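You operate a simulated robot arm through the tools that you are given. There is no shell and no other tool.

The job below is to be done with a simulated robot arm. You get a single attempt, and the scene is never put back.

Task
Warm the blue and pink curlers in the heater on high.
Fine: stand them in its holes and switch it off once its lamp is green; the other curler stays out.

It is judged by the outcome, as a careful person would: the job done as asked, and still so three seconds after it is handed in. It fails if anything else is knocked over, pushed out of place, dropped, spilled or broken.

Robot
A 6-joint arm with a two-finger parallel gripper, fixed in place. Base frame: the origin is on the floor under the middle of its stand, x ahead of it, y to its left, z up; the work surface is at about z = 760. Readings come in mm, degrees, newtons and seconds.
With the tool pointing down near the work surface it reaches from about 280 to 640 mm from the base axis. Its first joint turns from -115.0 to 115.0 degrees. Payload 3.43 kg.
Tool frame: the origin (TCP) lies between the finger pads and is the grasp point; the fingertips stand 34 mm ahead of it; z points along the fingers, y is the line along which they close. The gripper opens to 128 mm. The fingers are 24 mm wide and 12 mm thick; the gripper's body (48 by 130 mm) begins 96 mm behind the TCP.
Orientation is told as [roll, pitch, yaw] about the base's x, y, z axes, in that order, counted from this pose: with the fingers straight down and closing along the base's y, the tool's x points along the base's -x, its y along +y and its z along -z.

Tools
- The arm moves only by the tool jog_arm. Its argument "targets" is a list of rows, each a list of 3 entries, a list of its own where there are three numbers: the finger opening in cm, from 0 to 12.8, then the shift along the base's x, y, z in units of 30 mm (1.0 is 30 mm), then the turn, a rotation vector about the base's x, y, z in units of 5 degrees (1.0 is 5 degrees). In form: [[claw, [tx, ty, tz], [wx, wy, wz]], ...]. A call has 1 to 20 rows; each row shifts and turns the commanded pose from where the row before left it. A call with a number of a shift or a turn outside -1 to 1 is refused whole. Each row takes 0.2 s and may step no farther than 50 mm and 8.6 degrees from the row before; otherwise, or with a gripper value out of range, the whole call is refused. A pose out of reach is approached as far as the arm can. The call stops where the force on the tool passes 60 N (or 10 N more than at its start, if that is more) or the arm is blocked; 0.2 s more then pass. Each finger travels about 153 mm/s and halts on what it meets, pressing with about 32 N; the grip force reading is that of the motor and also rises with nothing between the fingers. The clock runs only during rows and for 0.2 s after the last one: add rows that do not move to give the fingers time. It gives the time, the measured TCP pose, the force on the tool (base axes), the opening and the grip force at its end, in the units of the frame above (readings bear some noise), with the torque about the TCP (base axes, N m) and any sound that the robot's microphone picked up, and new pictures: "pictures" is both (left out), scene, wrist or none.
- Cameras (640 x 400 px; columns grow to the right, rows downward): "scene" is fixed at [56, -666.1, 1358.7]; the picture's right is [-0.50, -0.86, 0.00], its down [-0.10, 0.06, -0.99] and it looks along [0.86, -0.50, -0.11] (base axes); focal length 214 px, centre (320, 200). "wrist" rides on the gripper at [76, -11, -160] in the tool frame; the picture's right is [0.15, 0.99, 0.00], its down [-0.88, 0.13, -0.46] and it looks along [-0.45, 0.07, 0.89] (tool axes); focal length 234 px, centre (320, 200). There is no depth. A picture from a camera that has moved, and an enlarged one, comes with that camera's place and axes in the base frame and with its lens. The place of the scene camera against the robot may be out by one fixed shift of up to 25 mm in any direction.
- move_column(by): slides the trunk up (or, below 0, down) by that many mm; the arm rides with it, the base frame stays. It gives what a move gives, with no picture.
- enlarge(camera, box): a new picture of the part [left, top, right, bottom] of that camera's present view, enlarged. No time passes.
- close_job(): hands the job in; it is judged then, once.

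Nothing tells you positions but the pictures and the camera data. Unless the task says otherwise, let go and move clear before handing in.

The tools are called after "Request:" as name(argument=value, ...) on one line, values as JSON. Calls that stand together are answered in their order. jog_arm: Moves the arm, as the interface text tells. Its arguments: {"type":"object","properties":{"targets":{"type":"array","items":{"type":"array"}},"pictures":{"type":"string","enum":["both","scene","wrist","none"]}},"required":["targets"]} The other tools are called the same way: move_column (by) moves the trunk up or down; enlarge (camera, box) takes an enlarged picture of a part of a camera's view; close_job () hands the job in.

At the start:

```text
time_s: 0.0
position: [165.9, -345.4, 1052.7]
tool_rot: [0.0, 0.0, 0.1]
contact_force: [1.0, 0.2, -0.2]
moment: [0.03, -0.01, 0.01]
finger_gap: 128.1
grasp_force: 0.1
trunk travel left (down, up): [-875.0, 115.0]
```

scene: 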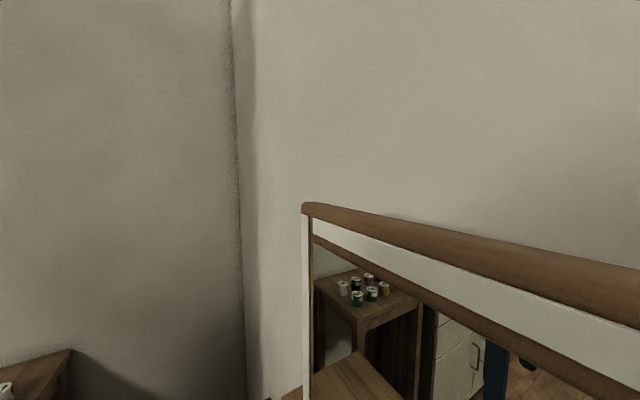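
wrist: 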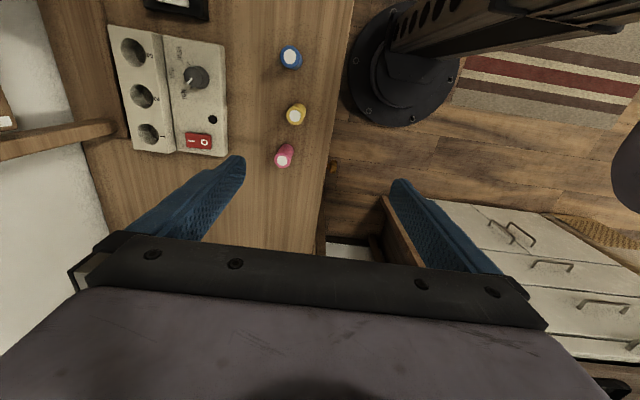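

The wrist view shows a heater with three holes, a knob, a lamp and a red rocker switch, and three curlers (blue, yellow, pink) standing near the table edge. I'll look closer before moving.

Request:
enlarge(camera="wrist", box=[90, 10, 250, 170])

Request:
enlarge(camera="wrist", box=[230, 20, 380, 180])

Request:
enlarge(camera="scene", box=[300, 200, 500, 400])

```text
2.50 times, centred on (170, 90) of wrist
camera zoom: at [90.5, -355.1, 1212.1], right [-0.15, 0.99, 0.0], down [0.88, 0.13, 0.46], along [0.45, 0.07, -0.89], focal length 585 px, centre (695, 475)
```

zoom: 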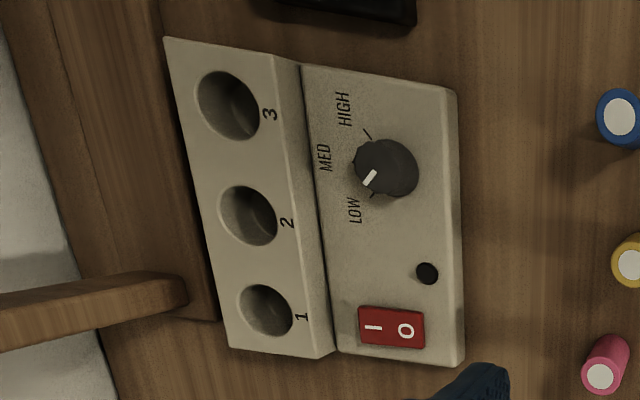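

```text
2.50 times, centred on (305, 100) of wrist
camera zoom: at [90.5, -355.1, 1212.1], right [-0.15, 0.99, 0.0], down [0.88, 0.13, 0.46], along [0.45, 0.07, -0.89], focal length 585 px, centre (358, 450)
```

zoom: 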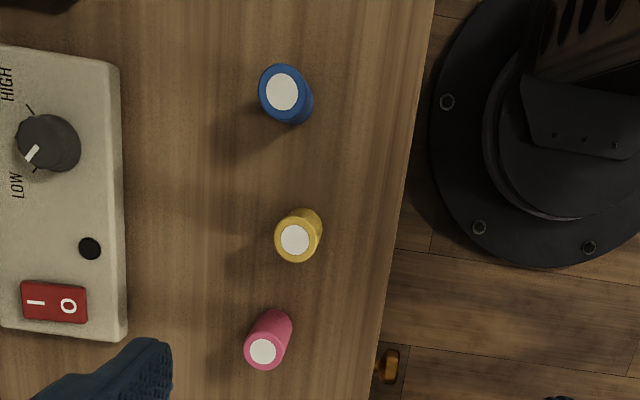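

```text
2.00 times, centred on (400, 300) of scene
camera zoom: at [56.0, -666.1, 1358.7], right [-0.5, -0.86, 0.0], down [-0.1, 0.06, -0.99], along [0.86, -0.5, -0.11], focal length 429 px, centre (160, 0)
```

zoom: 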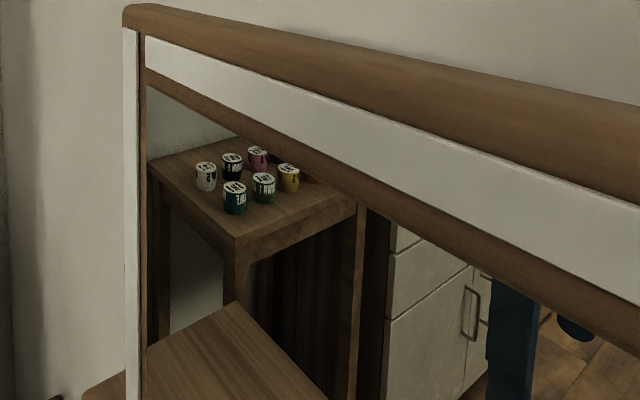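

The heater sits on a desk in front of a tall mirror. The holes look to be near x 95–210, y −620, and the curlers stand near (67,−401), (146,−386) and (222,−401). I'll move above the heater for a second view so I can triangulate.

Request:
jog_arm(targets=[[12.8, [-0.5, -0.9, 0], [0, 0, 0]], [12.8, [-0.5, -0.9, 0], [0, 0, 0]], [12.8, [-0.5, -0.9, 0], [0, 0, 0]], [12.8, [-0.5, -0.9, 0], [0, 0, 0]], [12.8, [-0.5, -0.9, 0], [0, 0, 0]], [12.8, [0, 0, 0], [0, 0, 0]]])

```text
time_s: 1.4
position: [90.1, -479.0, 1051.8]
tool_rot: [0.0, 0.1, 0.0]
contact_force: [-0.3, 0.8, -0.4]
moment: [0.03, 0.0, -0.02]
finger_gap: 128.0
grasp_force: 0.0
trunk travel left (down, up): [-875.0, 115.0]
camera wrist: at [14.4, -488.5, 1211.0], right [-0.15, 0.99, 0.0], down [0.88, 0.13, 0.46], along [0.45, 0.07, -0.89], focal length 234 px, centre (320, 200)
```

scene: 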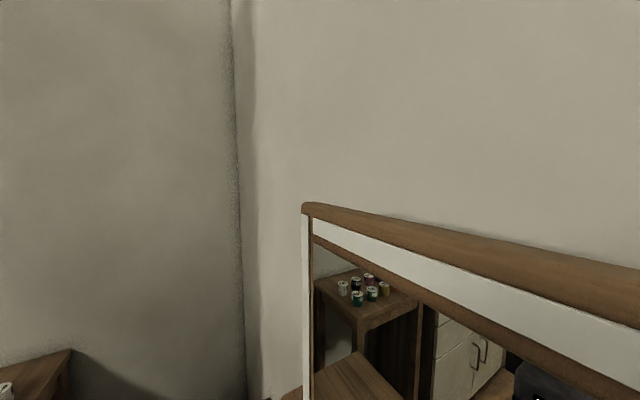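
wrist: 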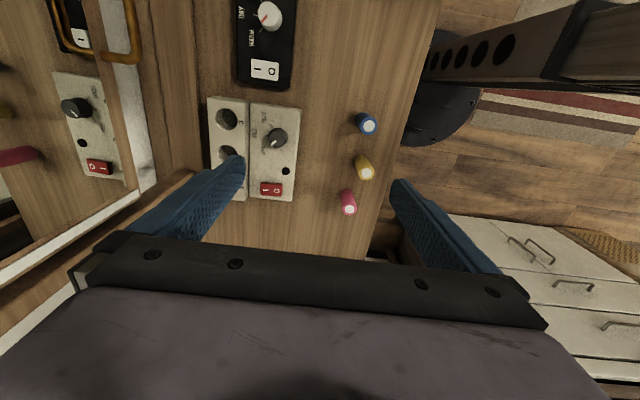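

The mirror is now visible on the left, reflecting the heater. A second black device with its own knob and switch sits beyond it, and I must not touch that one. I'll enlarge the heater and the curlers.

Request:
enlarge(camera="wrist", box=[190, 80, 318, 208])

Request:
enlarge(camera="wrist", box=[320, 90, 420, 220])

Request:
enlarge(camera="wrist", box=[0, 0, 200, 200])

Request:
enlarge(camera="wrist", box=[200, 0, 330, 100])

```text
3.12 times, centred on (254, 144) of wrist
camera zoom: at [14.4, -488.5, 1211.0], right [-0.15, 0.99, 0.0], down [0.88, 0.13, 0.46], along [0.45, 0.07, -0.89], focal length 732 px, centre (526, 375)
```

zoom: 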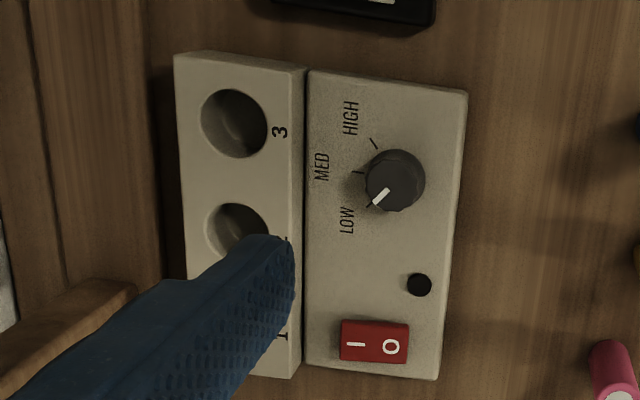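

```text
3.08 times, centred on (370, 155) of wrist
camera zoom: at [14.4, -488.5, 1211.0], right [-0.15, 0.99, 0.0], down [0.88, 0.13, 0.46], along [0.45, 0.07, -0.89], focal length 720 px, centre (166, 338)
```

zoom: 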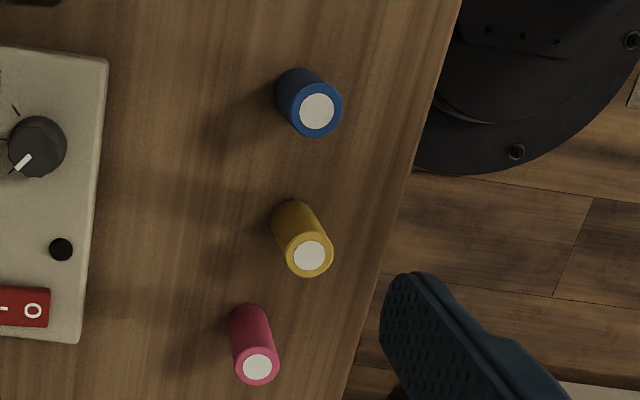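

```text
2.00 times, centred on (100, 100) of wrist
camera zoom: at [14.4, -488.5, 1211.0], right [-0.15, 0.99, 0.0], down [0.88, 0.13, 0.46], along [0.45, 0.07, -0.89], focal length 468 px, centre (760, 400)
```

zoom: 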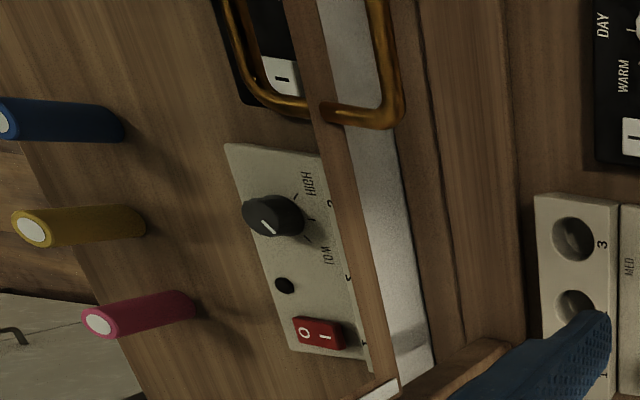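

```text
4.00 times, centred on (265, 50) of wrist
camera zoom: at [14.4, -488.5, 1211.0], right [-0.15, 0.99, 0.0], down [0.88, 0.13, 0.46], along [0.45, 0.07, -0.89], focal length 937 px, centre (540, 800)
```

zoom: 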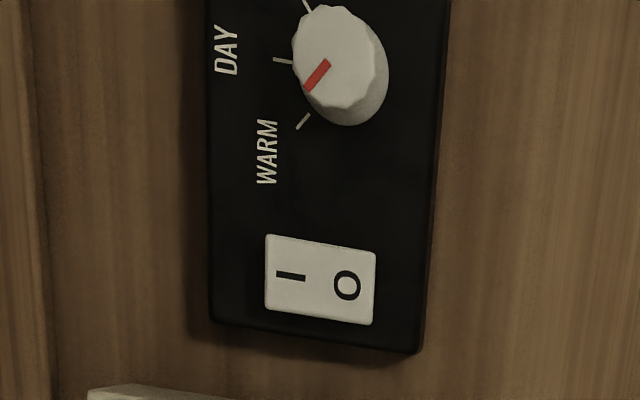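

Triangulating the two views gives holes 3, 2 and 1 at about (97/157/217, −631, 807). The knob is near (117,−549) and now points at LOW. The lamp is near (180,−530), the rocker near (220,−554), and the mirror glass is at y≈−714. I'll turn the tool radially (yaw −90) and come down over the knob for a closer look.

Request:
jog_arm(targets=[[12.8, [0.05, -0.13, -0.19], [0, 0, -1]], [12.8, [0.05, -0.13, -0.19], [0, 0, -1]], [12.8, [0.05, -0.13, -0.19], [0, 0, -1]], [12.8, [0.05, -0.13, -0.19], [0, 0, -1]], [12.8, [0.05, -0.13, -0.19], [0, 0, -1]], [12.8, [0.05, -0.13, -0.19], [0, 0, -1]], [12.8, [0.05, -0.13, -0.19], [0, 0, -1]], [12.8, [0.05, -0.13, -0.19], [0, 0, -1]], [12.8, [0.05, -0.13, -0.19], [0, 0, -1]], [12.8, [0.05, -0.13, -0.19], [0, 0, -1]], [12.8, [0.05, -0.13, -0.19], [0, 0, -1]], [12.8, [0.05, -0.13, -0.19], [0, 0, -1]], [12.8, [0.05, -0.13, -0.19], [0, 0, -1]], [12.8, [0.05, -0.13, -0.19], [0, 0, -1]], [12.8, [0.05, -0.13, -0.19], [0, 0, -1]], [12.8, [0.05, -0.13, -0.19], [0, 0, -1]], [12.8, [0.05, -0.13, -0.19], [0, 0, -1]], [12.8, [0.05, -0.13, -0.19], [0, 0, -1]], [12.8, [0, 0, 0], [0, 0, 0]]])

```text
time_s: 5.4
position: [118.2, -549.0, 950.8]
tool_rot: [0.1, 0.0, -90.1]
contact_force: [0.4, -0.1, 0.7]
moment: [0.02, -0.03, 0.02]
finger_gap: 128.1
grasp_force: 0.0
trunk travel left (down, up): [-875.0, 115.0]
camera wrist: at [107.3, -472.9, 1109.8], right [0.99, 0.15, 0.0], down [0.13, -0.88, 0.46], along [0.07, -0.45, -0.89], focal length 234 px, centre (320, 200)
```

scene: 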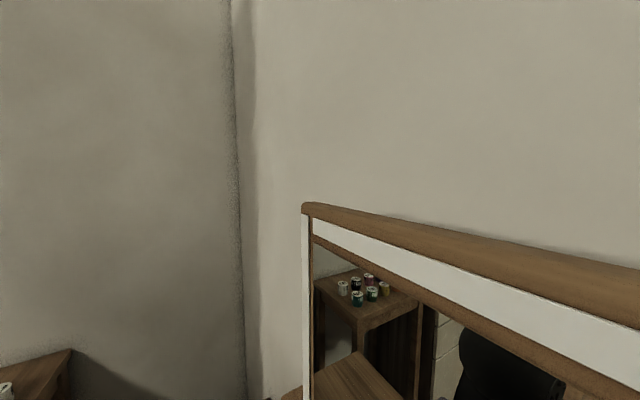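
wrist: 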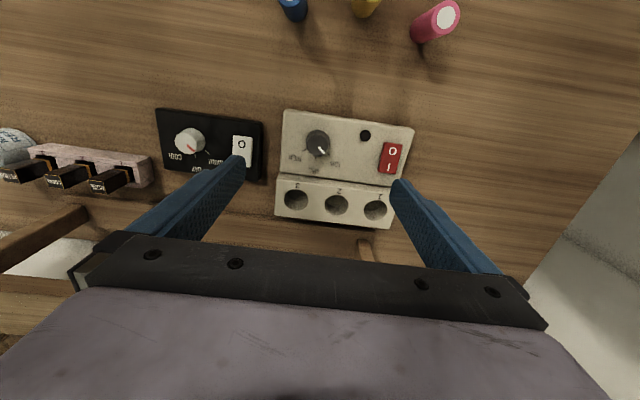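

The heater now sits between the open fingers. I'll enlarge it to refine the knob, switch and holes.

Request:
enlarge(camera="wrist", box=[265, 95, 425, 235])

Request:
enlarge(camera="wrist", box=[285, 110, 365, 180])

Request:
enlarge(camera="wrist", box=[0, 90, 260, 280])

```text
2.86 times, centred on (345, 165) of wrist
camera zoom: at [107.3, -472.9, 1109.8], right [0.99, 0.15, 0.0], down [0.13, -0.88, 0.46], along [0.07, -0.45, -0.89], focal length 669 px, centre (249, 300)
```

zoom: 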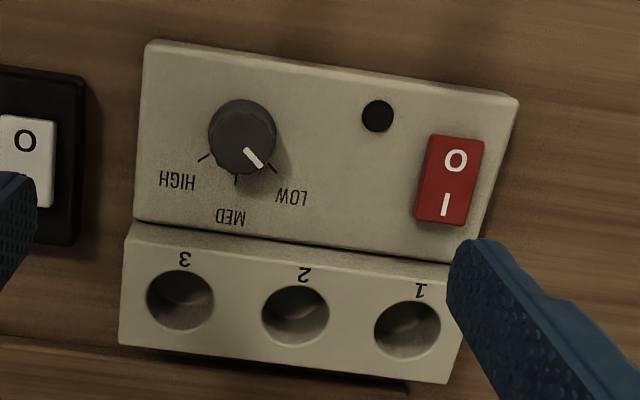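

```text
5.71 times, centred on (325, 145) of wrist
camera zoom: at [107.3, -472.9, 1109.8], right [0.99, 0.15, 0.0], down [0.13, -0.88, 0.46], along [0.07, -0.45, -0.89], focal length 1338 px, centre (291, 514)
```

zoom: 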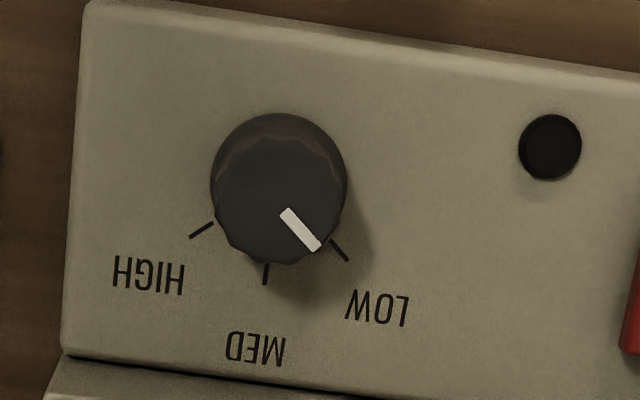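

```text
2.11 times, centred on (130, 185) of wrist
camera zoom: at [107.3, -472.9, 1109.8], right [0.99, 0.15, 0.0], down [0.13, -0.88, 0.46], along [0.07, -0.45, -0.89], focal length 493 px, centre (720, 232)
```

zoom: 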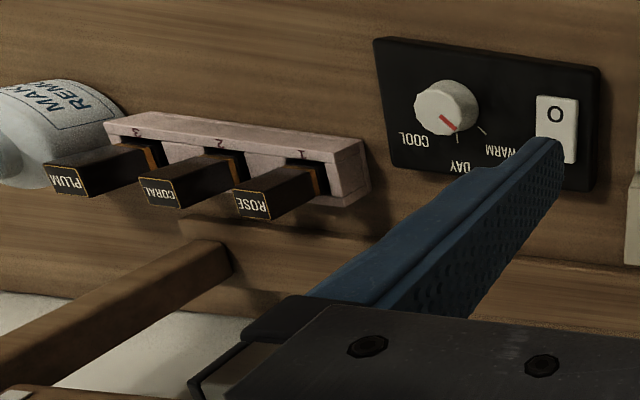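

The close view puts the knob axis near (116,−550.5) with its top at z≈803. The LOW/MED/HIGH ticks are about 52° apart, so HIGH needs roughly −104° of yaw. I'll part-close the fingers, pre-rotate to yaw −40 and come down to just above the knob.

Request:
jog_arm(targets=[[5.2, [0, 0, 0], [0, 0, 1]], [5.2, [0, 0, 0], [0, 0, 1]], [5.2, [-0.01, 0, -0.35], [0, 0, 1]], [5.2, [-0.01, 0, -0.35], [0, 0, 1]], [5.2, [-0.01, 0, -0.35], [0, 0, 1]], [5.2, [-0.01, 0, -0.35], [0, 0, 1]], [5.2, [-0.01, 0, -0.35], [0, 0, 1]], [5.2, [-0.01, 0, -0.35], [0, 0, 1]], [5.2, [-0.01, 0, -0.35], [0, 0, 1]], [5.2, [0, 0, -0.35], [0, 0, 1]], [5.2, [0, 0, 0], [0, 0, 0]]], pictures="wrist")

```text
time_s: 7.8
position: [116.5, -549.1, 866.4]
tool_rot: [0.0, 0.0, -40.0]
contact_force: [0.3, -0.3, -0.7]
moment: [0.01, 0.0, -0.01]
finger_gap: 52.3
grasp_force: 0.0
trunk travel left (down, up): [-875.0, 115.0]
camera wrist: at [51.3, -508.2, 1026.5], right [0.52, 0.85, 0.0], down [0.76, -0.47, 0.46], along [0.39, -0.24, -0.89], focal length 234 px, centre (320, 200)
```

wrist: 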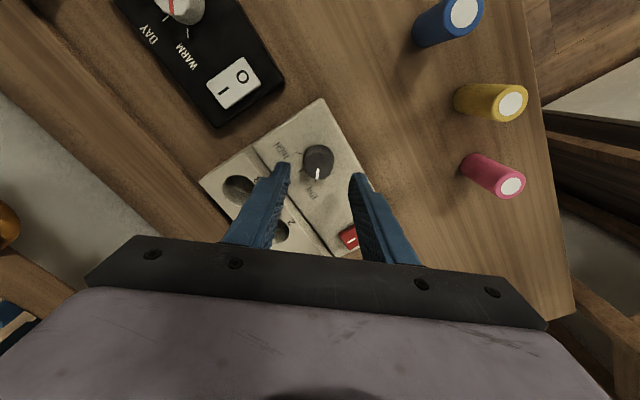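

The knob sits right on the tool axis. I'll descend around it in small steps.

Request:
jog_arm(targets=[[5.2, [0, 0, -0.36], [0, 0, 0]], [5.2, [0, 0, -0.36], [0, 0, 0]], [5.2, [0, 0, -0.36], [0, 0, 0]], [5.2, [0, 0, -0.3], [0, 0, 0]], [5.2, [0, 0, 0], [0, 0, 0]]], pictures="wrist")

Request:
enlarge(camera="wrist", box=[240, 90, 400, 250])

```text
time_s: 9.0
position: [116.2, -549.3, 825.9]
tool_rot: [0.0, 0.0, -40.0]
contact_force: [-0.7, 0.1, -0.1]
moment: [0.0, 0.01, 0.03]
finger_gap: 51.8
grasp_force: 0.0
trunk travel left (down, up): [-875.0, 115.0]
camera wrist: at [50.7, -509.0, 984.3], right [0.52, 0.85, 0.0], down [0.76, -0.47, 0.46], along [0.39, -0.24, -0.89], focal length 234 px, centre (320, 200)
```

wrist: 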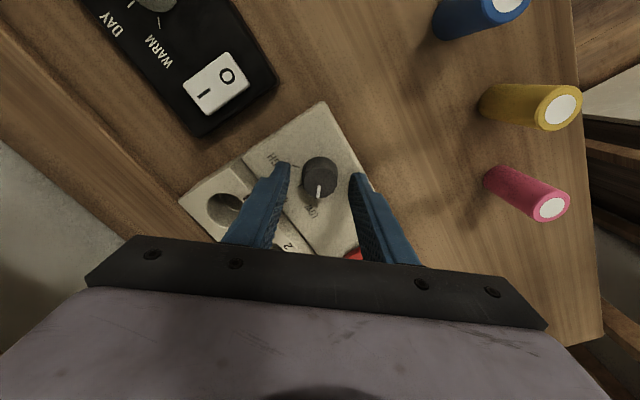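

```text
2.50 times, centred on (320, 170) of wrist
camera zoom: at [50.7, -509.0, 984.3], right [0.52, 0.85, 0.0], down [0.76, -0.47, 0.46], along [0.39, -0.24, -0.89], focal length 585 px, centre (320, 275)
```

zoom: 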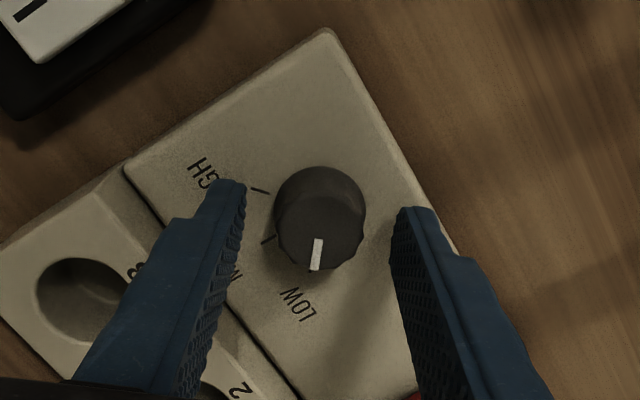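

The knob is centred between the fingertips. I'll go down another 3 mm, close on it and turn clockwise by 50° first.

Request:
jog_arm(targets=[[5.2, [0, 0, -0.1], [0, 0, 0]], [5.2, [0, 0, 0], [0, 0, 0]], [0, [0, 0, 0], [0, 0, 0]], [0, [0, 0, 0], [0, 0, 0]], [0, [0, 0, 0], [0, 0, 0]]], pictures="wrist")

Request:
enlarge(camera="wrist", box=[240, 90, 400, 250])

```text
time_s: 10.2
position: [115.3, -551.3, 821.3]
tool_rot: [0.0, -0.1, -40.0]
contact_force: [-2.7, -0.1, -1.6]
moment: [-0.65, -0.06, -0.02]
finger_gap: 29.6
grasp_force: 44.6
trunk travel left (down, up): [-875.0, 115.0]
camera wrist: at [50.8, -509.4, 980.8], right [0.52, 0.85, 0.0], down [0.76, -0.47, 0.46], along [0.39, -0.24, -0.89], focal length 234 px, centre (320, 200)
```

wrist: 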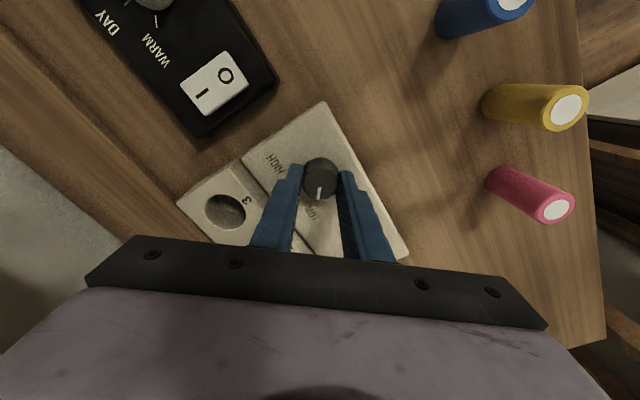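

```text
2.50 times, centred on (320, 170) of wrist
camera zoom: at [50.8, -509.4, 980.8], right [0.52, 0.85, 0.0], down [0.76, -0.47, 0.46], along [0.39, -0.24, -0.89], focal length 585 px, centre (320, 275)
```

zoom: 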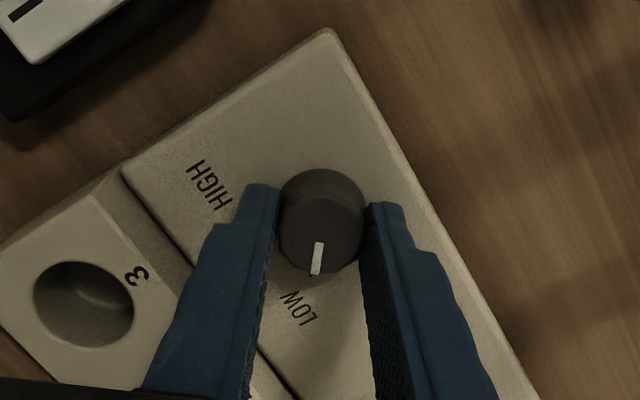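

The fingers grip the knob at 29.6 mm. I'll turn clockwise now.

Request:
jog_arm(targets=[[0, [0, 0, 0], [0, 0, -1]], [0, [0, 0, 0], [0, 0, -1]], [0, [0, 0, 0], [0, 0, -1]], [0, [0, 0, 0], [0, 0, -1]], [0, [0, 0, 0], [0, 0, -1]], [0, [0, 0, 0], [0, 0, -1]], [0, [0, 0, 0], [0, 0, -1]], [0, [0, 0, 0], [0, 0, -1]], [0, [0, 0, 0], [0, 0, 0]]], pictures="wrist")

Request:
enlarge(camera="wrist", box=[240, 90, 400, 250])

```text
time_s: 12.2
position: [115.7, -551.6, 821.6]
tool_rot: [0.1, 0.0, -80.1]
contact_force: [-4.1, -7.1, -3.0]
moment: [-0.05, 0.55, 0.0]
finger_gap: 29.8
grasp_force: 44.6
trunk travel left (down, up): [-875.0, 115.0]
camera wrist: at [91.4, -477.1, 980.8], right [0.95, 0.32, 0.0], down [0.28, -0.84, 0.46], along [0.14, -0.43, -0.89], focal length 234 px, centre (320, 200)
```

wrist: 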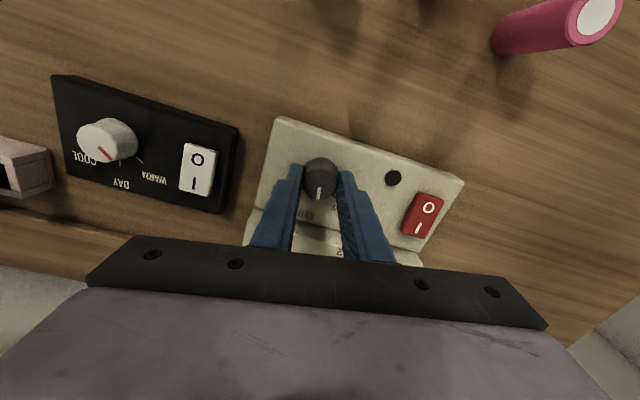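

```text
2.50 times, centred on (320, 170) of wrist
camera zoom: at [91.4, -477.1, 980.8], right [0.95, 0.32, 0.0], down [0.28, -0.84, 0.46], along [0.14, -0.43, -0.89], focal length 585 px, centre (320, 275)
```

zoom: 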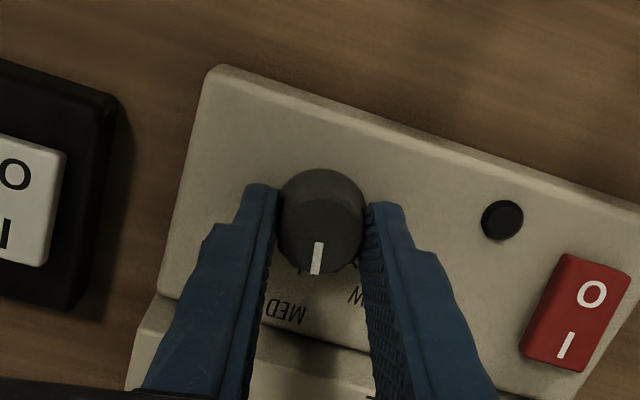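

The knob follows the gripper and the heater hasn't moved. I'll keep turning towards HIGH, 60° more.

Request:
jog_arm(targets=[[0, [0, 0, 0], [0, 0, -1]], [0, [0, 0, 0], [0, 0, -1]], [0, [0, 0, 0], [0, 0, -1]], [0, [0, 0, 0], [0, 0, -1]], [0, [0, 0, 0], [0, 0, -1]], [0, [0, 0, 0], [0, 0, -1]], [0, [0, 0, 0], [0, 0, -1]], [0, [0, 0, 0], [0, 0, -1]], [0, [0, 0, 0], [0, 0, -1]], [0, [0, 0, 0], [0, 0, -1]], [0, [0, 0, 0], [0, 0, -1]], [0, [0, 0, 0], [0, 0, -1]], [0, [0, 0, 0], [0, 0, 0]]], pictures="wrist")

Request:
enlarge(camera="wrist", box=[240, 90, 400, 250])

```text
time_s: 15.0
position: [114.2, -550.9, 821.3]
tool_rot: [-0.1, 0.1, -140.1]
contact_force: [-12.7, -6.3, -2.8]
moment: [-0.39, 0.07, 0.01]
finger_gap: 29.5
grasp_force: 44.5
trunk travel left (down, up): [-875.0, 115.0]
camera wrist: at [165.3, -492.4, 980.9], right [0.75, -0.66, 0.0], down [-0.59, -0.67, 0.45], along [-0.3, -0.34, -0.89], focal length 234 px, centre (320, 200)
```

wrist: 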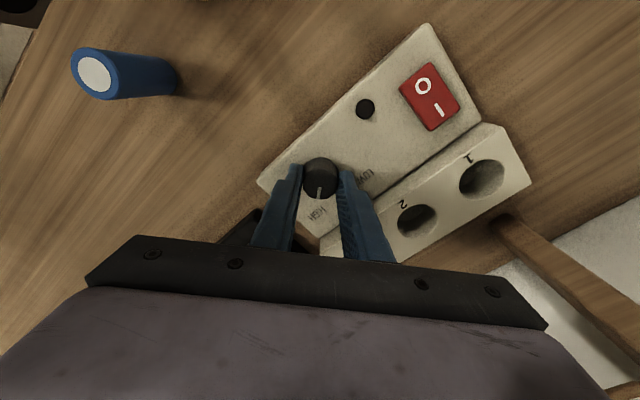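

```text
2.50 times, centred on (320, 170) of wrist
camera zoom: at [165.3, -492.4, 980.9], right [0.75, -0.66, 0.0], down [-0.59, -0.67, 0.45], along [-0.3, -0.34, -0.89], focal length 585 px, centre (320, 275)
```

zoom: 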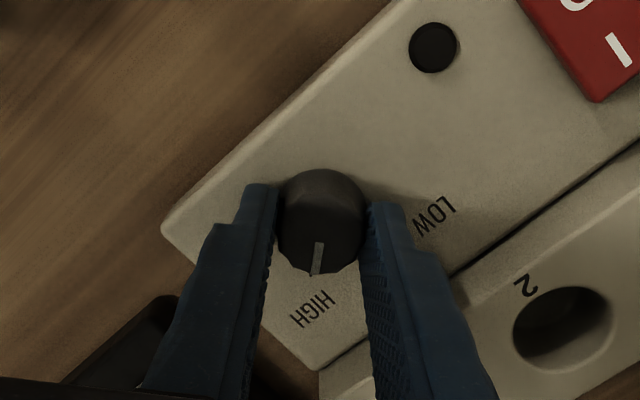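

The pointer is at or close to HIGH. I'll let go, lift and check it against the tick.

Request:
jog_arm(targets=[[5.0, [0, 0, 0], [0, 0, 0]], [5.0, [0, 0, 0], [0, 0, 0]], [5.0, [0, 0, 0.5], [0, 0, 0]], [5.0, [0, 0, 0.8], [0, 0, 0]], [5.0, [0, 0, 0.8], [0, 0, 0]], [5.0, [0, 0, 0], [0, 0, 0]]], pictures="wrist")

Request:
enlarge(camera="wrist", box=[280, 110, 360, 190])

Request:
enlarge(camera="wrist", box=[240, 30, 540, 250])

```text
time_s: 16.4
position: [116.0, -549.8, 883.8]
tool_rot: [0.0, 0.0, -140.0]
contact_force: [0.5, -0.7, 0.3]
moment: [0.01, 0.03, 0.02]
finger_gap: 49.7
grasp_force: 0.0
trunk travel left (down, up): [-875.0, 115.0]
camera wrist: at [167.7, -491.5, 1042.3], right [0.75, -0.66, 0.0], down [-0.59, -0.67, 0.46], along [-0.3, -0.34, -0.89], focal length 234 px, centre (320, 200)
```

wrist: 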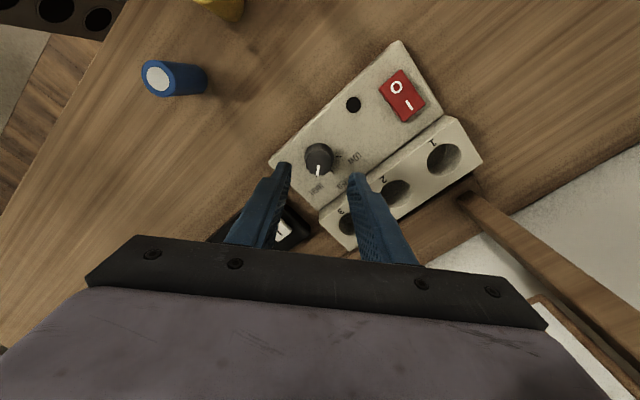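

```text
5.00 times, centred on (320, 150) of wrist
camera zoom: at [167.7, -491.5, 1042.3], right [0.75, -0.66, 0.0], down [-0.59, -0.67, 0.46], along [-0.3, -0.34, -0.89], focal length 1171 px, centre (320, 450)
```

zoom: 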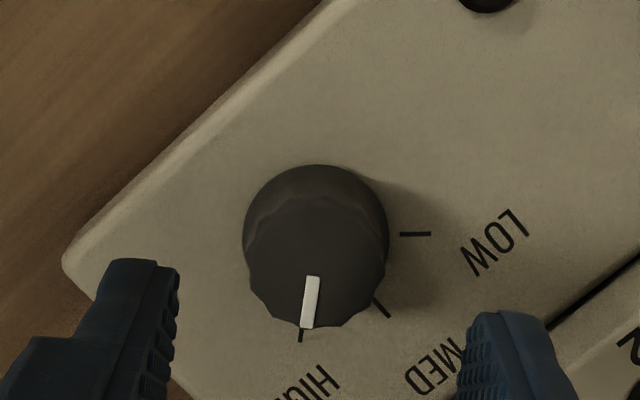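

```text
1.82 times, centred on (390, 140) of wrist
camera zoom: at [167.7, -491.5, 1042.3], right [0.75, -0.66, 0.0], down [-0.59, -0.67, 0.46], along [-0.3, -0.34, -0.89], focal length 426 px, centre (193, 309)
```

zoom: 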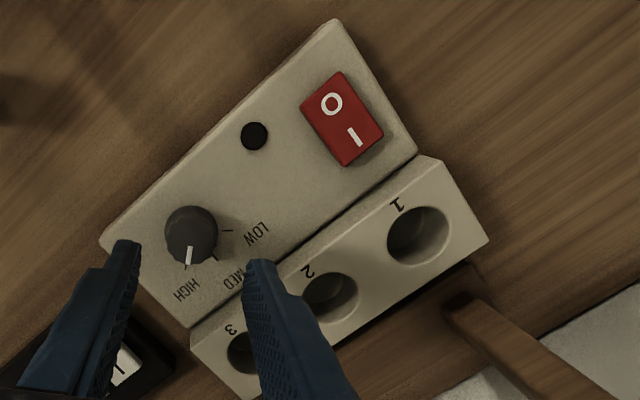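

The pointer lines up with the HIGH tick and the heater hasn't shifted. Next is the blue curler, near (70,−401) with its top at z≈823. I'll return to yaw −90 and tilt the fingers 15° outward, which will help later with reach at the holes and mirror clearance, then hover above it.

Request:
jog_arm(targets=[[5.0, [-0.155, 0.5, 0.17], [0, 0, 1]], [5.0, [-0.155, 0.5, 0.17], [0, 0, 1]], [5.0, [-0.155, 0.5, 0.17], [0, 0, 1]], [5.0, [-0.155, 0.5, 0.17], [0, 0, 1]], [5.0, [-0.155, 0.5, 0.17], [0, 0, 1]], [5.0, [-0.155, 0.5, 0.17], [0, 0, 1]], [5.0, [-0.155, 0.5, 0.17], [0, 0, 1]], [5.0, [-0.155, 0.5, 0.17], [0, 0, 1]], [5.0, [-0.155, 0.5, 0.17], [0, 0, 1]], [5.0, [-0.155, 0.5, 0.17], [0, 0, 1]], [5.0, [0, 0.05, 0], [-1, 0, 0]], [5.0, [0, 0.05, 0], [-1, 0, 0]], [5.0, [0, 0.05, 0], [-1, 0, 0]], [5.0, [0, 0, 0], [0, 0, 0]]], pictures="wrist")

```text
time_s: 19.4
position: [69.2, -394.8, 935.4]
tool_rot: [0.0, -15.1, -90.0]
contact_force: [0.0, 0.1, 0.0]
moment: [-0.02, 0.01, -0.01]
finger_gap: 49.8
grasp_force: 0.1
trunk travel left (down, up): [-875.0, 115.0]
camera wrist: at [57.9, -279.2, 1069.3], right [0.99, 0.14, -0.04], down [0.13, -0.73, 0.67], along [0.07, -0.67, -0.74], focal length 234 px, centre (320, 200)
```

wrist: 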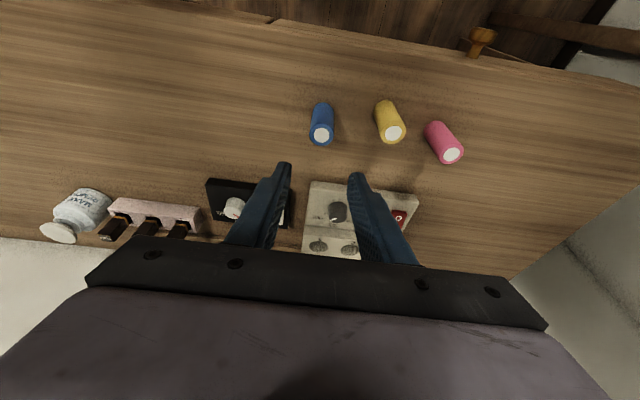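

Request:
enlarge(camera="wrist", box=[295, 85, 475, 185])

```text
3.56 times, centred on (385, 135) of wrist
camera zoom: at [57.9, -279.2, 1069.3], right [0.99, 0.14, -0.04], down [0.13, -0.73, 0.67], along [0.07, -0.67, -0.74], focal length 833 px, centre (89, 431)
```

zoom: 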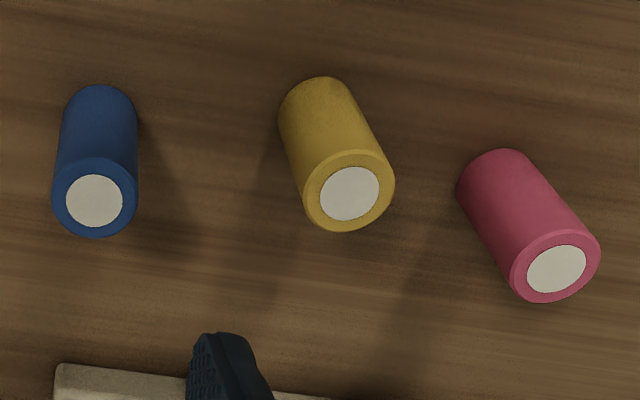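

Three views agree that the blue curler is at (69,−401.5), about 27 mm in diameter, with its top at z≈825. I'll descend straight over it so the fingertips take the top 28 mm.

Request:
jog_arm(targets=[[5.0, [-0.01, -0.045, -0.5], [0, 0, 0]], [5.0, [0, 0, -0.5], [0, 0, 0]], [5.0, [0, 0, -0.5], [0, 0, 0]], [5.0, [0, 0, -0.5], [0, 0, 0]], [5.0, [0, 0, -0.4], [0, 0, 0]], [5.0, [0, 0, 0], [0, 0, 0]]], pictures="wrist")

Request:
enlarge(camera="wrist", box=[240, 90, 400, 250])

```text
time_s: 20.8
position: [69.8, -396.6, 870.7]
tool_rot: [0.4, -15.1, -90.1]
contact_force: [0.3, -0.7, -0.1]
moment: [0.0, 0.0, 0.0]
finger_gap: 50.0
grasp_force: 0.1
out of reach, approached as far as the arm can: row 5
trunk travel left (down, up): [-875.0, 115.0]
camera wrist: at [58.0, -281.6, 1005.9], right [0.99, 0.14, -0.03], down [0.13, -0.73, 0.67], along [0.07, -0.67, -0.74], focal length 234 px, centre (320, 200)
```

wrist: 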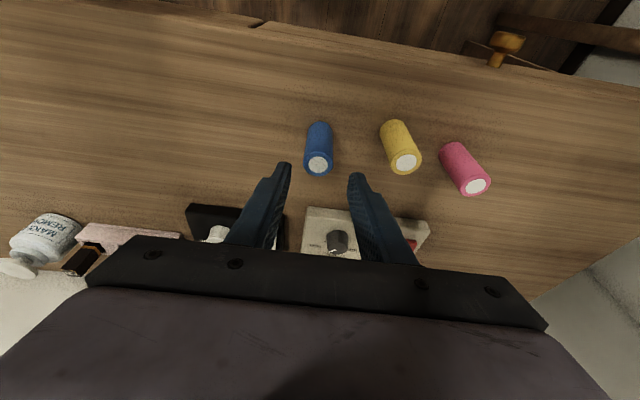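

```text
2.50 times, centred on (320, 170) of wrist
camera zoom: at [58.0, -281.6, 1005.9], right [0.99, 0.14, -0.03], down [0.13, -0.73, 0.67], along [0.07, -0.67, -0.74], focal length 585 px, centre (320, 275)
```

zoom: 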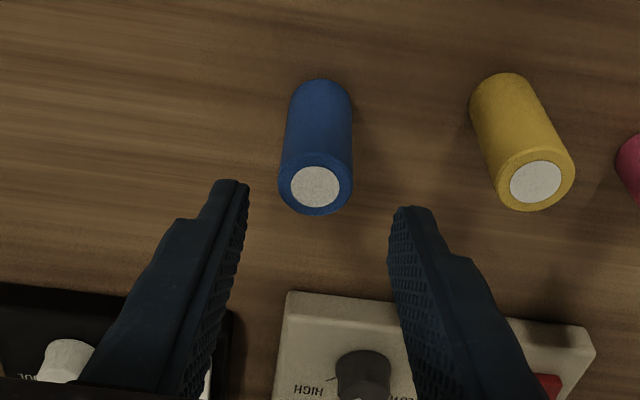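

The arm hit a posture limit at z≈871, because with this tilt it is too cramped close in. I'll raise the arm and lower the trunk so it has room to reach down.

Request:
jog_arm(targets=[[5.0, [0, 0, 0.8], [0, 0, 0]], [5.0, [0, 0, 0.8], [0, 0, 0]], [5.0, [0, 0, 0.8], [0, 0, 0]], [5.0, [0, 0, 0.8], [0, 0, 0]], [5.0, [0, 0, 0.8], [0, 0, 0]], [5.0, [0, 0, 0], [0, 0, 0]]], pictures="none")

```text
time_s: 22.2
position: [67.9, -397.8, 991.1]
tool_rot: [0.0, -15.0, -90.0]
contact_force: [0.4, -0.4, 0.9]
moment: [0.01, 0.02, -0.01]
finger_gap: 50.0
grasp_force: 0.0
trunk travel left (down, up): [-875.0, 115.0]
```

Request:
move_column(by=-100)

```text
time_s: 23.5
position: [66.8, -398.0, 889.1]
tool_rot: [0.0, -15.0, -90.0]
contact_force: [-0.3, 0.5, 0.2]
moment: [-0.01, 0.01, 0.02]
finger_gap: 50.2
grasp_force: 0.0
trunk travel left (down, up): [-775.0, 215.0]
```

Request:
jog_arm(targets=[[5.0, [0, 0, 0], [0, 0, 0]]], pictures="wrist")

Request:
enlarge(camera="wrist", box=[240, 90, 400, 250])

```text
time_s: 23.9
position: [68.2, -397.1, 888.9]
tool_rot: [0.0, -15.1, -90.0]
contact_force: [0.4, -0.1, -0.3]
moment: [-0.01, 0.01, 0.0]
finger_gap: 50.1
grasp_force: 0.1
trunk travel left (down, up): [-775.0, 215.0]
camera wrist: at [57.4, -282.1, 1024.4], right [0.99, 0.14, -0.04], down [0.13, -0.73, 0.67], along [0.07, -0.67, -0.74], focal length 234 px, centre (320, 200)
```

wrist: 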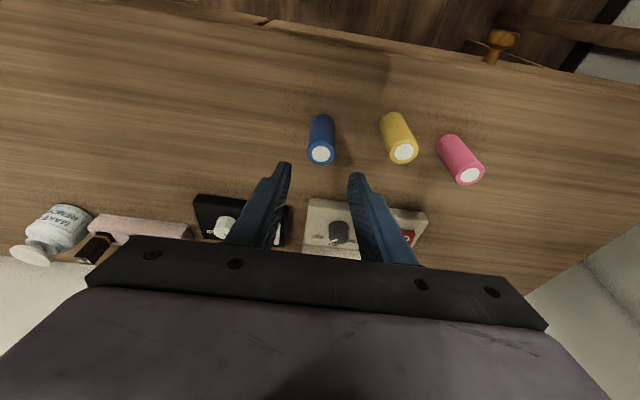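

```text
2.50 times, centred on (320, 170) of wrist
camera zoom: at [57.4, -282.1, 1024.4], right [0.99, 0.14, -0.04], down [0.13, -0.73, 0.67], along [0.07, -0.67, -0.74], focal length 585 px, centre (320, 275)
```

zoom: 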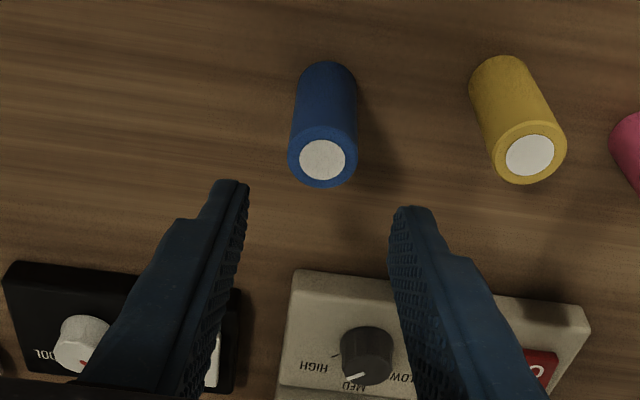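

Request:
jog_arm(targets=[[5.0, [0.013, 0.033, -0.47], [0, 0, 0]], [5.0, [0, 0, -0.47], [0, 0, 0]], [5.0, [0, 0, -0.47], [0, 0, 0]], [5.0, [0, 0, -0.46], [0, 0, 0]], [5.0, [0, 0, 0], [0, 0, 0]]], pictures="wrist")

Request:
enlarge(camera="wrist", box=[240, 90, 400, 250])

```text
time_s: 25.1
position: [68.8, -396.7, 832.5]
tool_rot: [0.0, -15.1, -90.1]
contact_force: [0.5, 0.1, 0.5]
moment: [0.01, -0.01, 0.0]
finger_gap: 49.7
grasp_force: 0.1
trunk travel left (down, up): [-775.0, 215.0]
camera wrist: at [57.4, -281.7, 968.1], right [0.99, 0.14, -0.04], down [0.13, -0.73, 0.67], along [0.07, -0.67, -0.74], focal length 234 px, centre (320, 200)
```

wrist: 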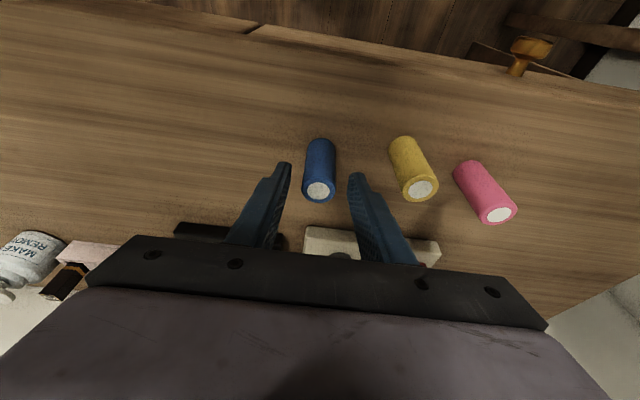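

```text
2.50 times, centred on (320, 170) of wrist
camera zoom: at [57.4, -281.7, 968.1], right [0.99, 0.14, -0.04], down [0.13, -0.73, 0.67], along [0.07, -0.67, -0.74], focal length 585 px, centre (320, 275)
```

zoom: 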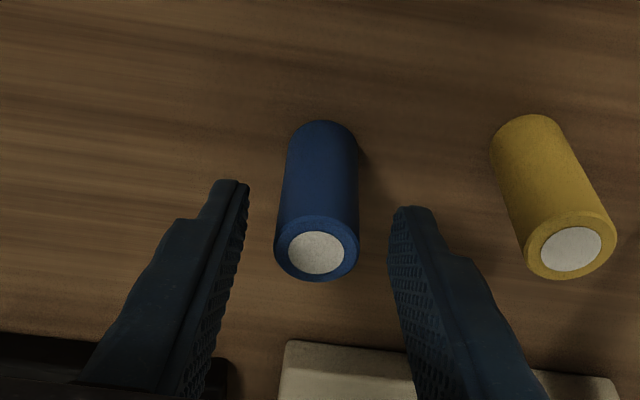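

The blue curler is centred between the fingertips. I'll close on it and lift slightly.

Request:
jog_arm(targets=[[0, [0, 0, 0], [0, 0, 0]], [0, [0, 0, 0], [0, 0, 0]], [0, [0, 0, 0], [0, 0, 0]], [0, [0, 0, 0], [0, 0, 0]]], pictures="wrist")

Request:
enlarge(camera="wrist", box=[240, 90, 400, 250])

```text
time_s: 26.1
position: [68.0, -397.7, 834.1]
tool_rot: [0.0, -15.0, -90.0]
contact_force: [0.9, 0.1, -0.3]
moment: [0.01, -0.06, 0.0]
finger_gap: 26.2
grasp_force: 32.0
trunk travel left (down, up): [-775.0, 215.0]
camera wrist: at [57.4, -281.7, 968.2], right [0.99, 0.14, -0.04], down [0.13, -0.73, 0.67], along [0.07, -0.67, -0.74], focal length 234 px, centre (320, 200)
```

wrist: 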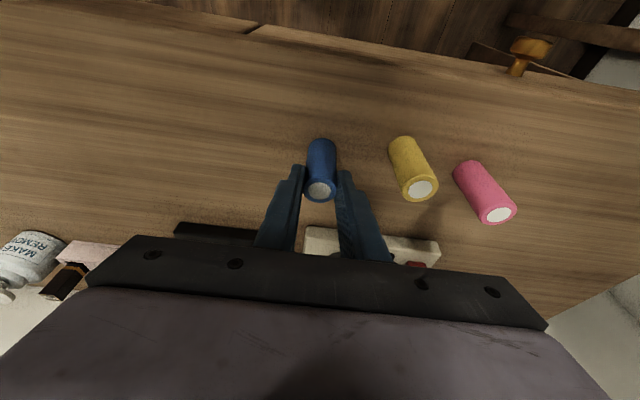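

```text
2.50 times, centred on (320, 170) of wrist
camera zoom: at [57.4, -281.7, 968.2], right [0.99, 0.14, -0.04], down [0.13, -0.73, 0.67], along [0.07, -0.67, -0.74], focal length 585 px, centre (320, 275)
```

zoom: 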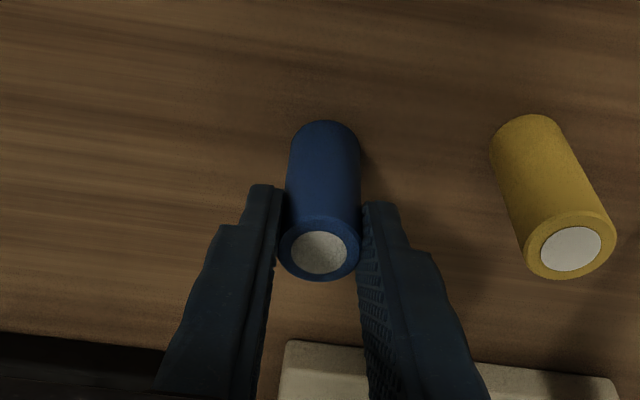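

Request:
jog_arm(targets=[[0, [0, 0, 0.3], [0, 0, 0]], [0, [0, 0, 0.5], [0, 0, 0]], [0, [0, 0, 0.8], [0, 0, 0]], [0, [0, 0, 0.8], [0, 0, 0]], [0, [0, 0, 0.8], [0, 0, 0]], [0, [0, 0, 0], [0, 0, 0]]], pictures="wrist")

Request:
enlarge(camera="wrist", box=[240, 90, 400, 250])

```text
time_s: 27.5
position: [67.0, -396.4, 931.0]
tool_rot: [0.0, -15.1, -90.0]
contact_force: [0.2, -0.8, -0.2]
moment: [0.02, 0.01, 0.0]
finger_gap: 26.1
grasp_force: 31.6
trunk travel left (down, up): [-775.0, 215.0]
camera wrist: at [55.8, -280.7, 1065.1], right [0.99, 0.14, -0.04], down [0.13, -0.73, 0.67], along [0.07, -0.67, -0.74], focal length 234 px, centre (320, 200)
```

wrist: 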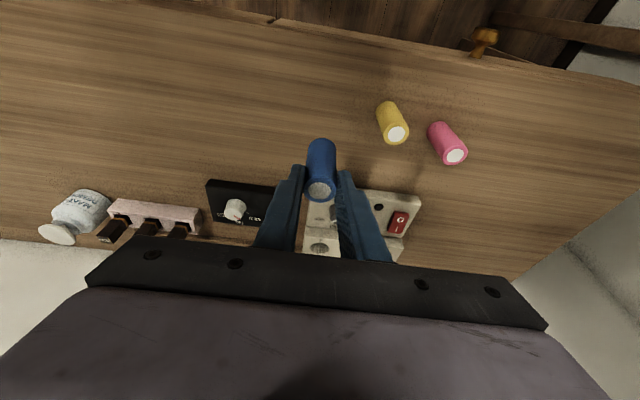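

```text
2.50 times, centred on (320, 170) of wrist
camera zoom: at [55.8, -280.7, 1065.1], right [0.99, 0.14, -0.04], down [0.13, -0.73, 0.67], along [0.07, -0.67, -0.74], focal length 585 px, centre (320, 275)
```

zoom: 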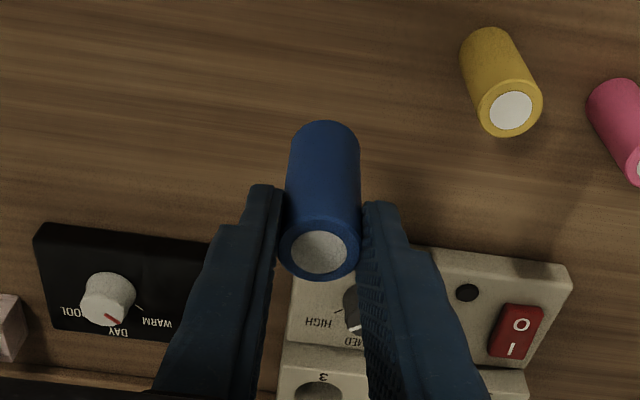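

The blue curler is held firmly. I'll carry it over hole 3 at about z 930.

Request:
jog_arm(targets=[[0, [0.1175, -0.6, 0], [0, 0, 0]], [0, [0.1175, -0.96, 0], [0, 0, 0]], [0, [0.1175, -0.96, 0], [0, 0, 0]], [0, [0.1175, -0.96, 0], [0, 0, 0]], [0, [0.1175, -0.96, 0], [0, 0, 0]], [0, [0.1175, -0.96, 0], [0, 0, 0]], [0, [0.1175, -0.96, 0], [0, 0, 0]], [0, [0.1175, -0.7, 0], [0, 0, 0]], [0, [0, -0.3, 0], [0, 0, 0]], [0, [0, -0.32, 0], [0, 0, 0]], [0, [0, 0, 0], [0, 0, 0]]], pictures="both")

Request:
enlarge(camera="wrist", box=[200, 80, 440, 250])

```text
time_s: 29.9
position: [97.1, -626.3, 931.3]
tool_rot: [0.0, -15.0, -90.0]
contact_force: [0.9, -0.6, -0.3]
moment: [-0.04, 0.0, -0.01]
finger_gap: 26.3
grasp_force: 31.8
trunk travel left (down, up): [-775.0, 215.0]
camera wrist: at [86.0, -511.7, 1065.3], right [0.99, 0.14, -0.04], down [0.13, -0.73, 0.67], along [0.07, -0.67, -0.74], focal length 234 px, centre (320, 200)
```

scene: 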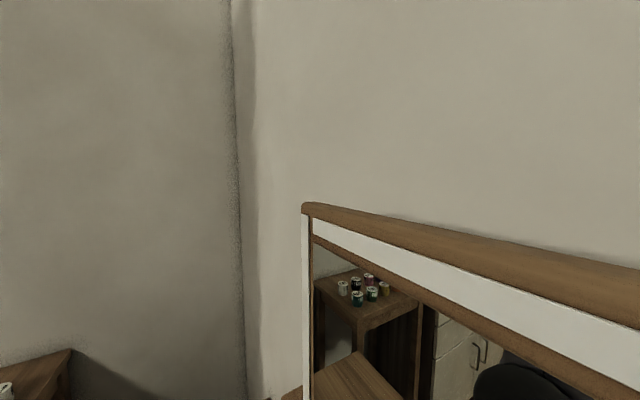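
wrist: 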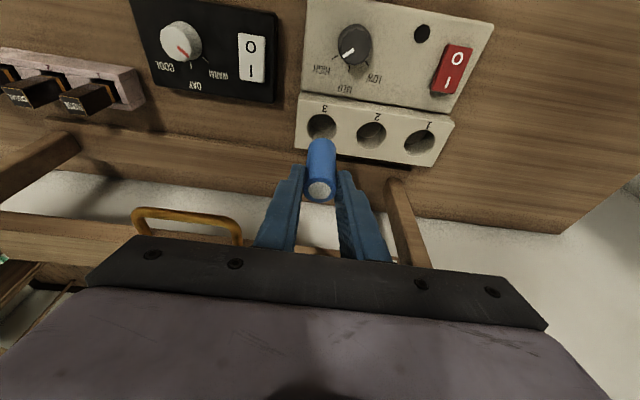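

```text
2.35 times, centred on (320, 165) of wrist
camera zoom: at [86.0, -511.7, 1065.3], right [0.99, 0.14, -0.04], down [0.13, -0.73, 0.67], along [0.07, -0.67, -0.74], focal length 551 px, centre (320, 282)
```

zoom: 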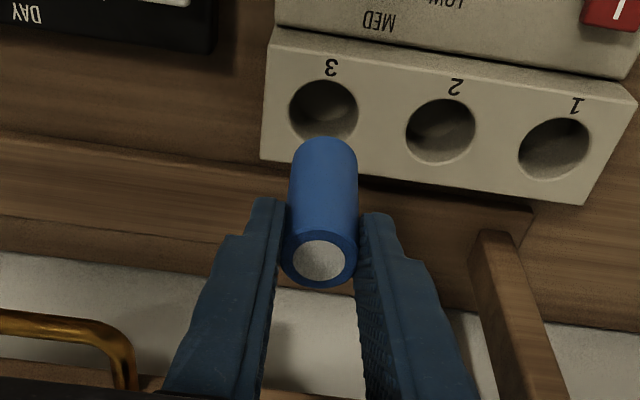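

The arm reaches fine and hole 3 is just below, needing a correction of about 1 mm. I'll lower to about 15 mm above the hole and check alignment.

Request:
jog_arm(targets=[[0, [-0.04, -0.03, -0.3], [0, 0, 0]], [0, [0, 0, -0.3], [0, 0, 0]], [0, [0, 0, -0.3], [0, 0, 0]], [0, [0, 0, -0.3], [0, 0, 0]], [0, [0, 0, 0], [0, 0, 0]]], pictures="wrist")

Request:
enlarge(camera="wrist", box=[240, 100, 400, 220])

```text
time_s: 31.1
position: [95.7, -628.3, 894.6]
tool_rot: [0.0, -15.0, -90.0]
contact_force: [0.0, -0.1, 0.3]
moment: [0.02, -0.02, -0.03]
finger_gap: 26.4
grasp_force: 31.9
trunk travel left (down, up): [-775.0, 215.0]
camera wrist: at [84.7, -511.7, 1028.3], right [0.99, 0.14, -0.04], down [0.13, -0.73, 0.67], along [0.07, -0.67, -0.74], focal length 234 px, centre (320, 200)
```

wrist: 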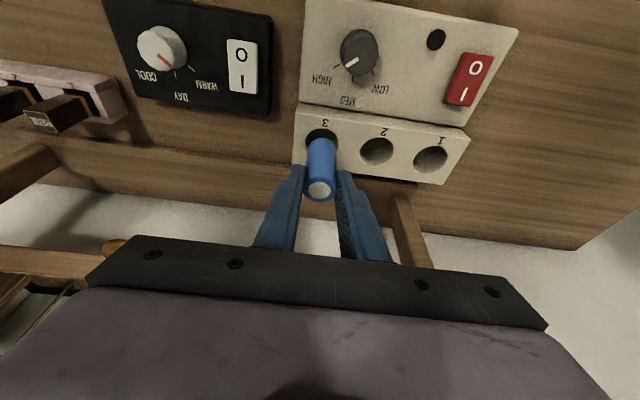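

```text
3.33 times, centred on (320, 160) of wrist
camera zoom: at [84.7, -511.7, 1028.3], right [0.99, 0.14, -0.04], down [0.13, -0.73, 0.67], along [0.07, -0.67, -0.74], focal length 781 px, centre (320, 333)
```

zoom: 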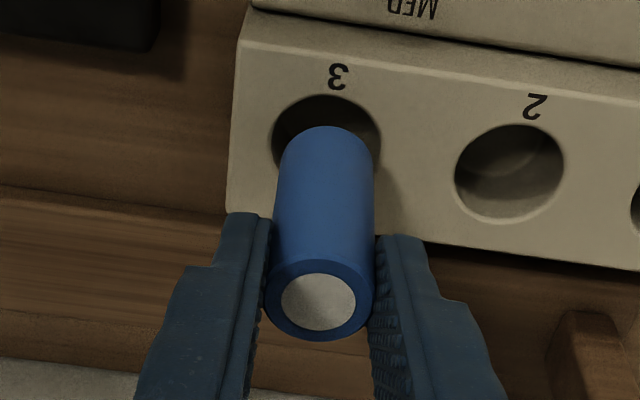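

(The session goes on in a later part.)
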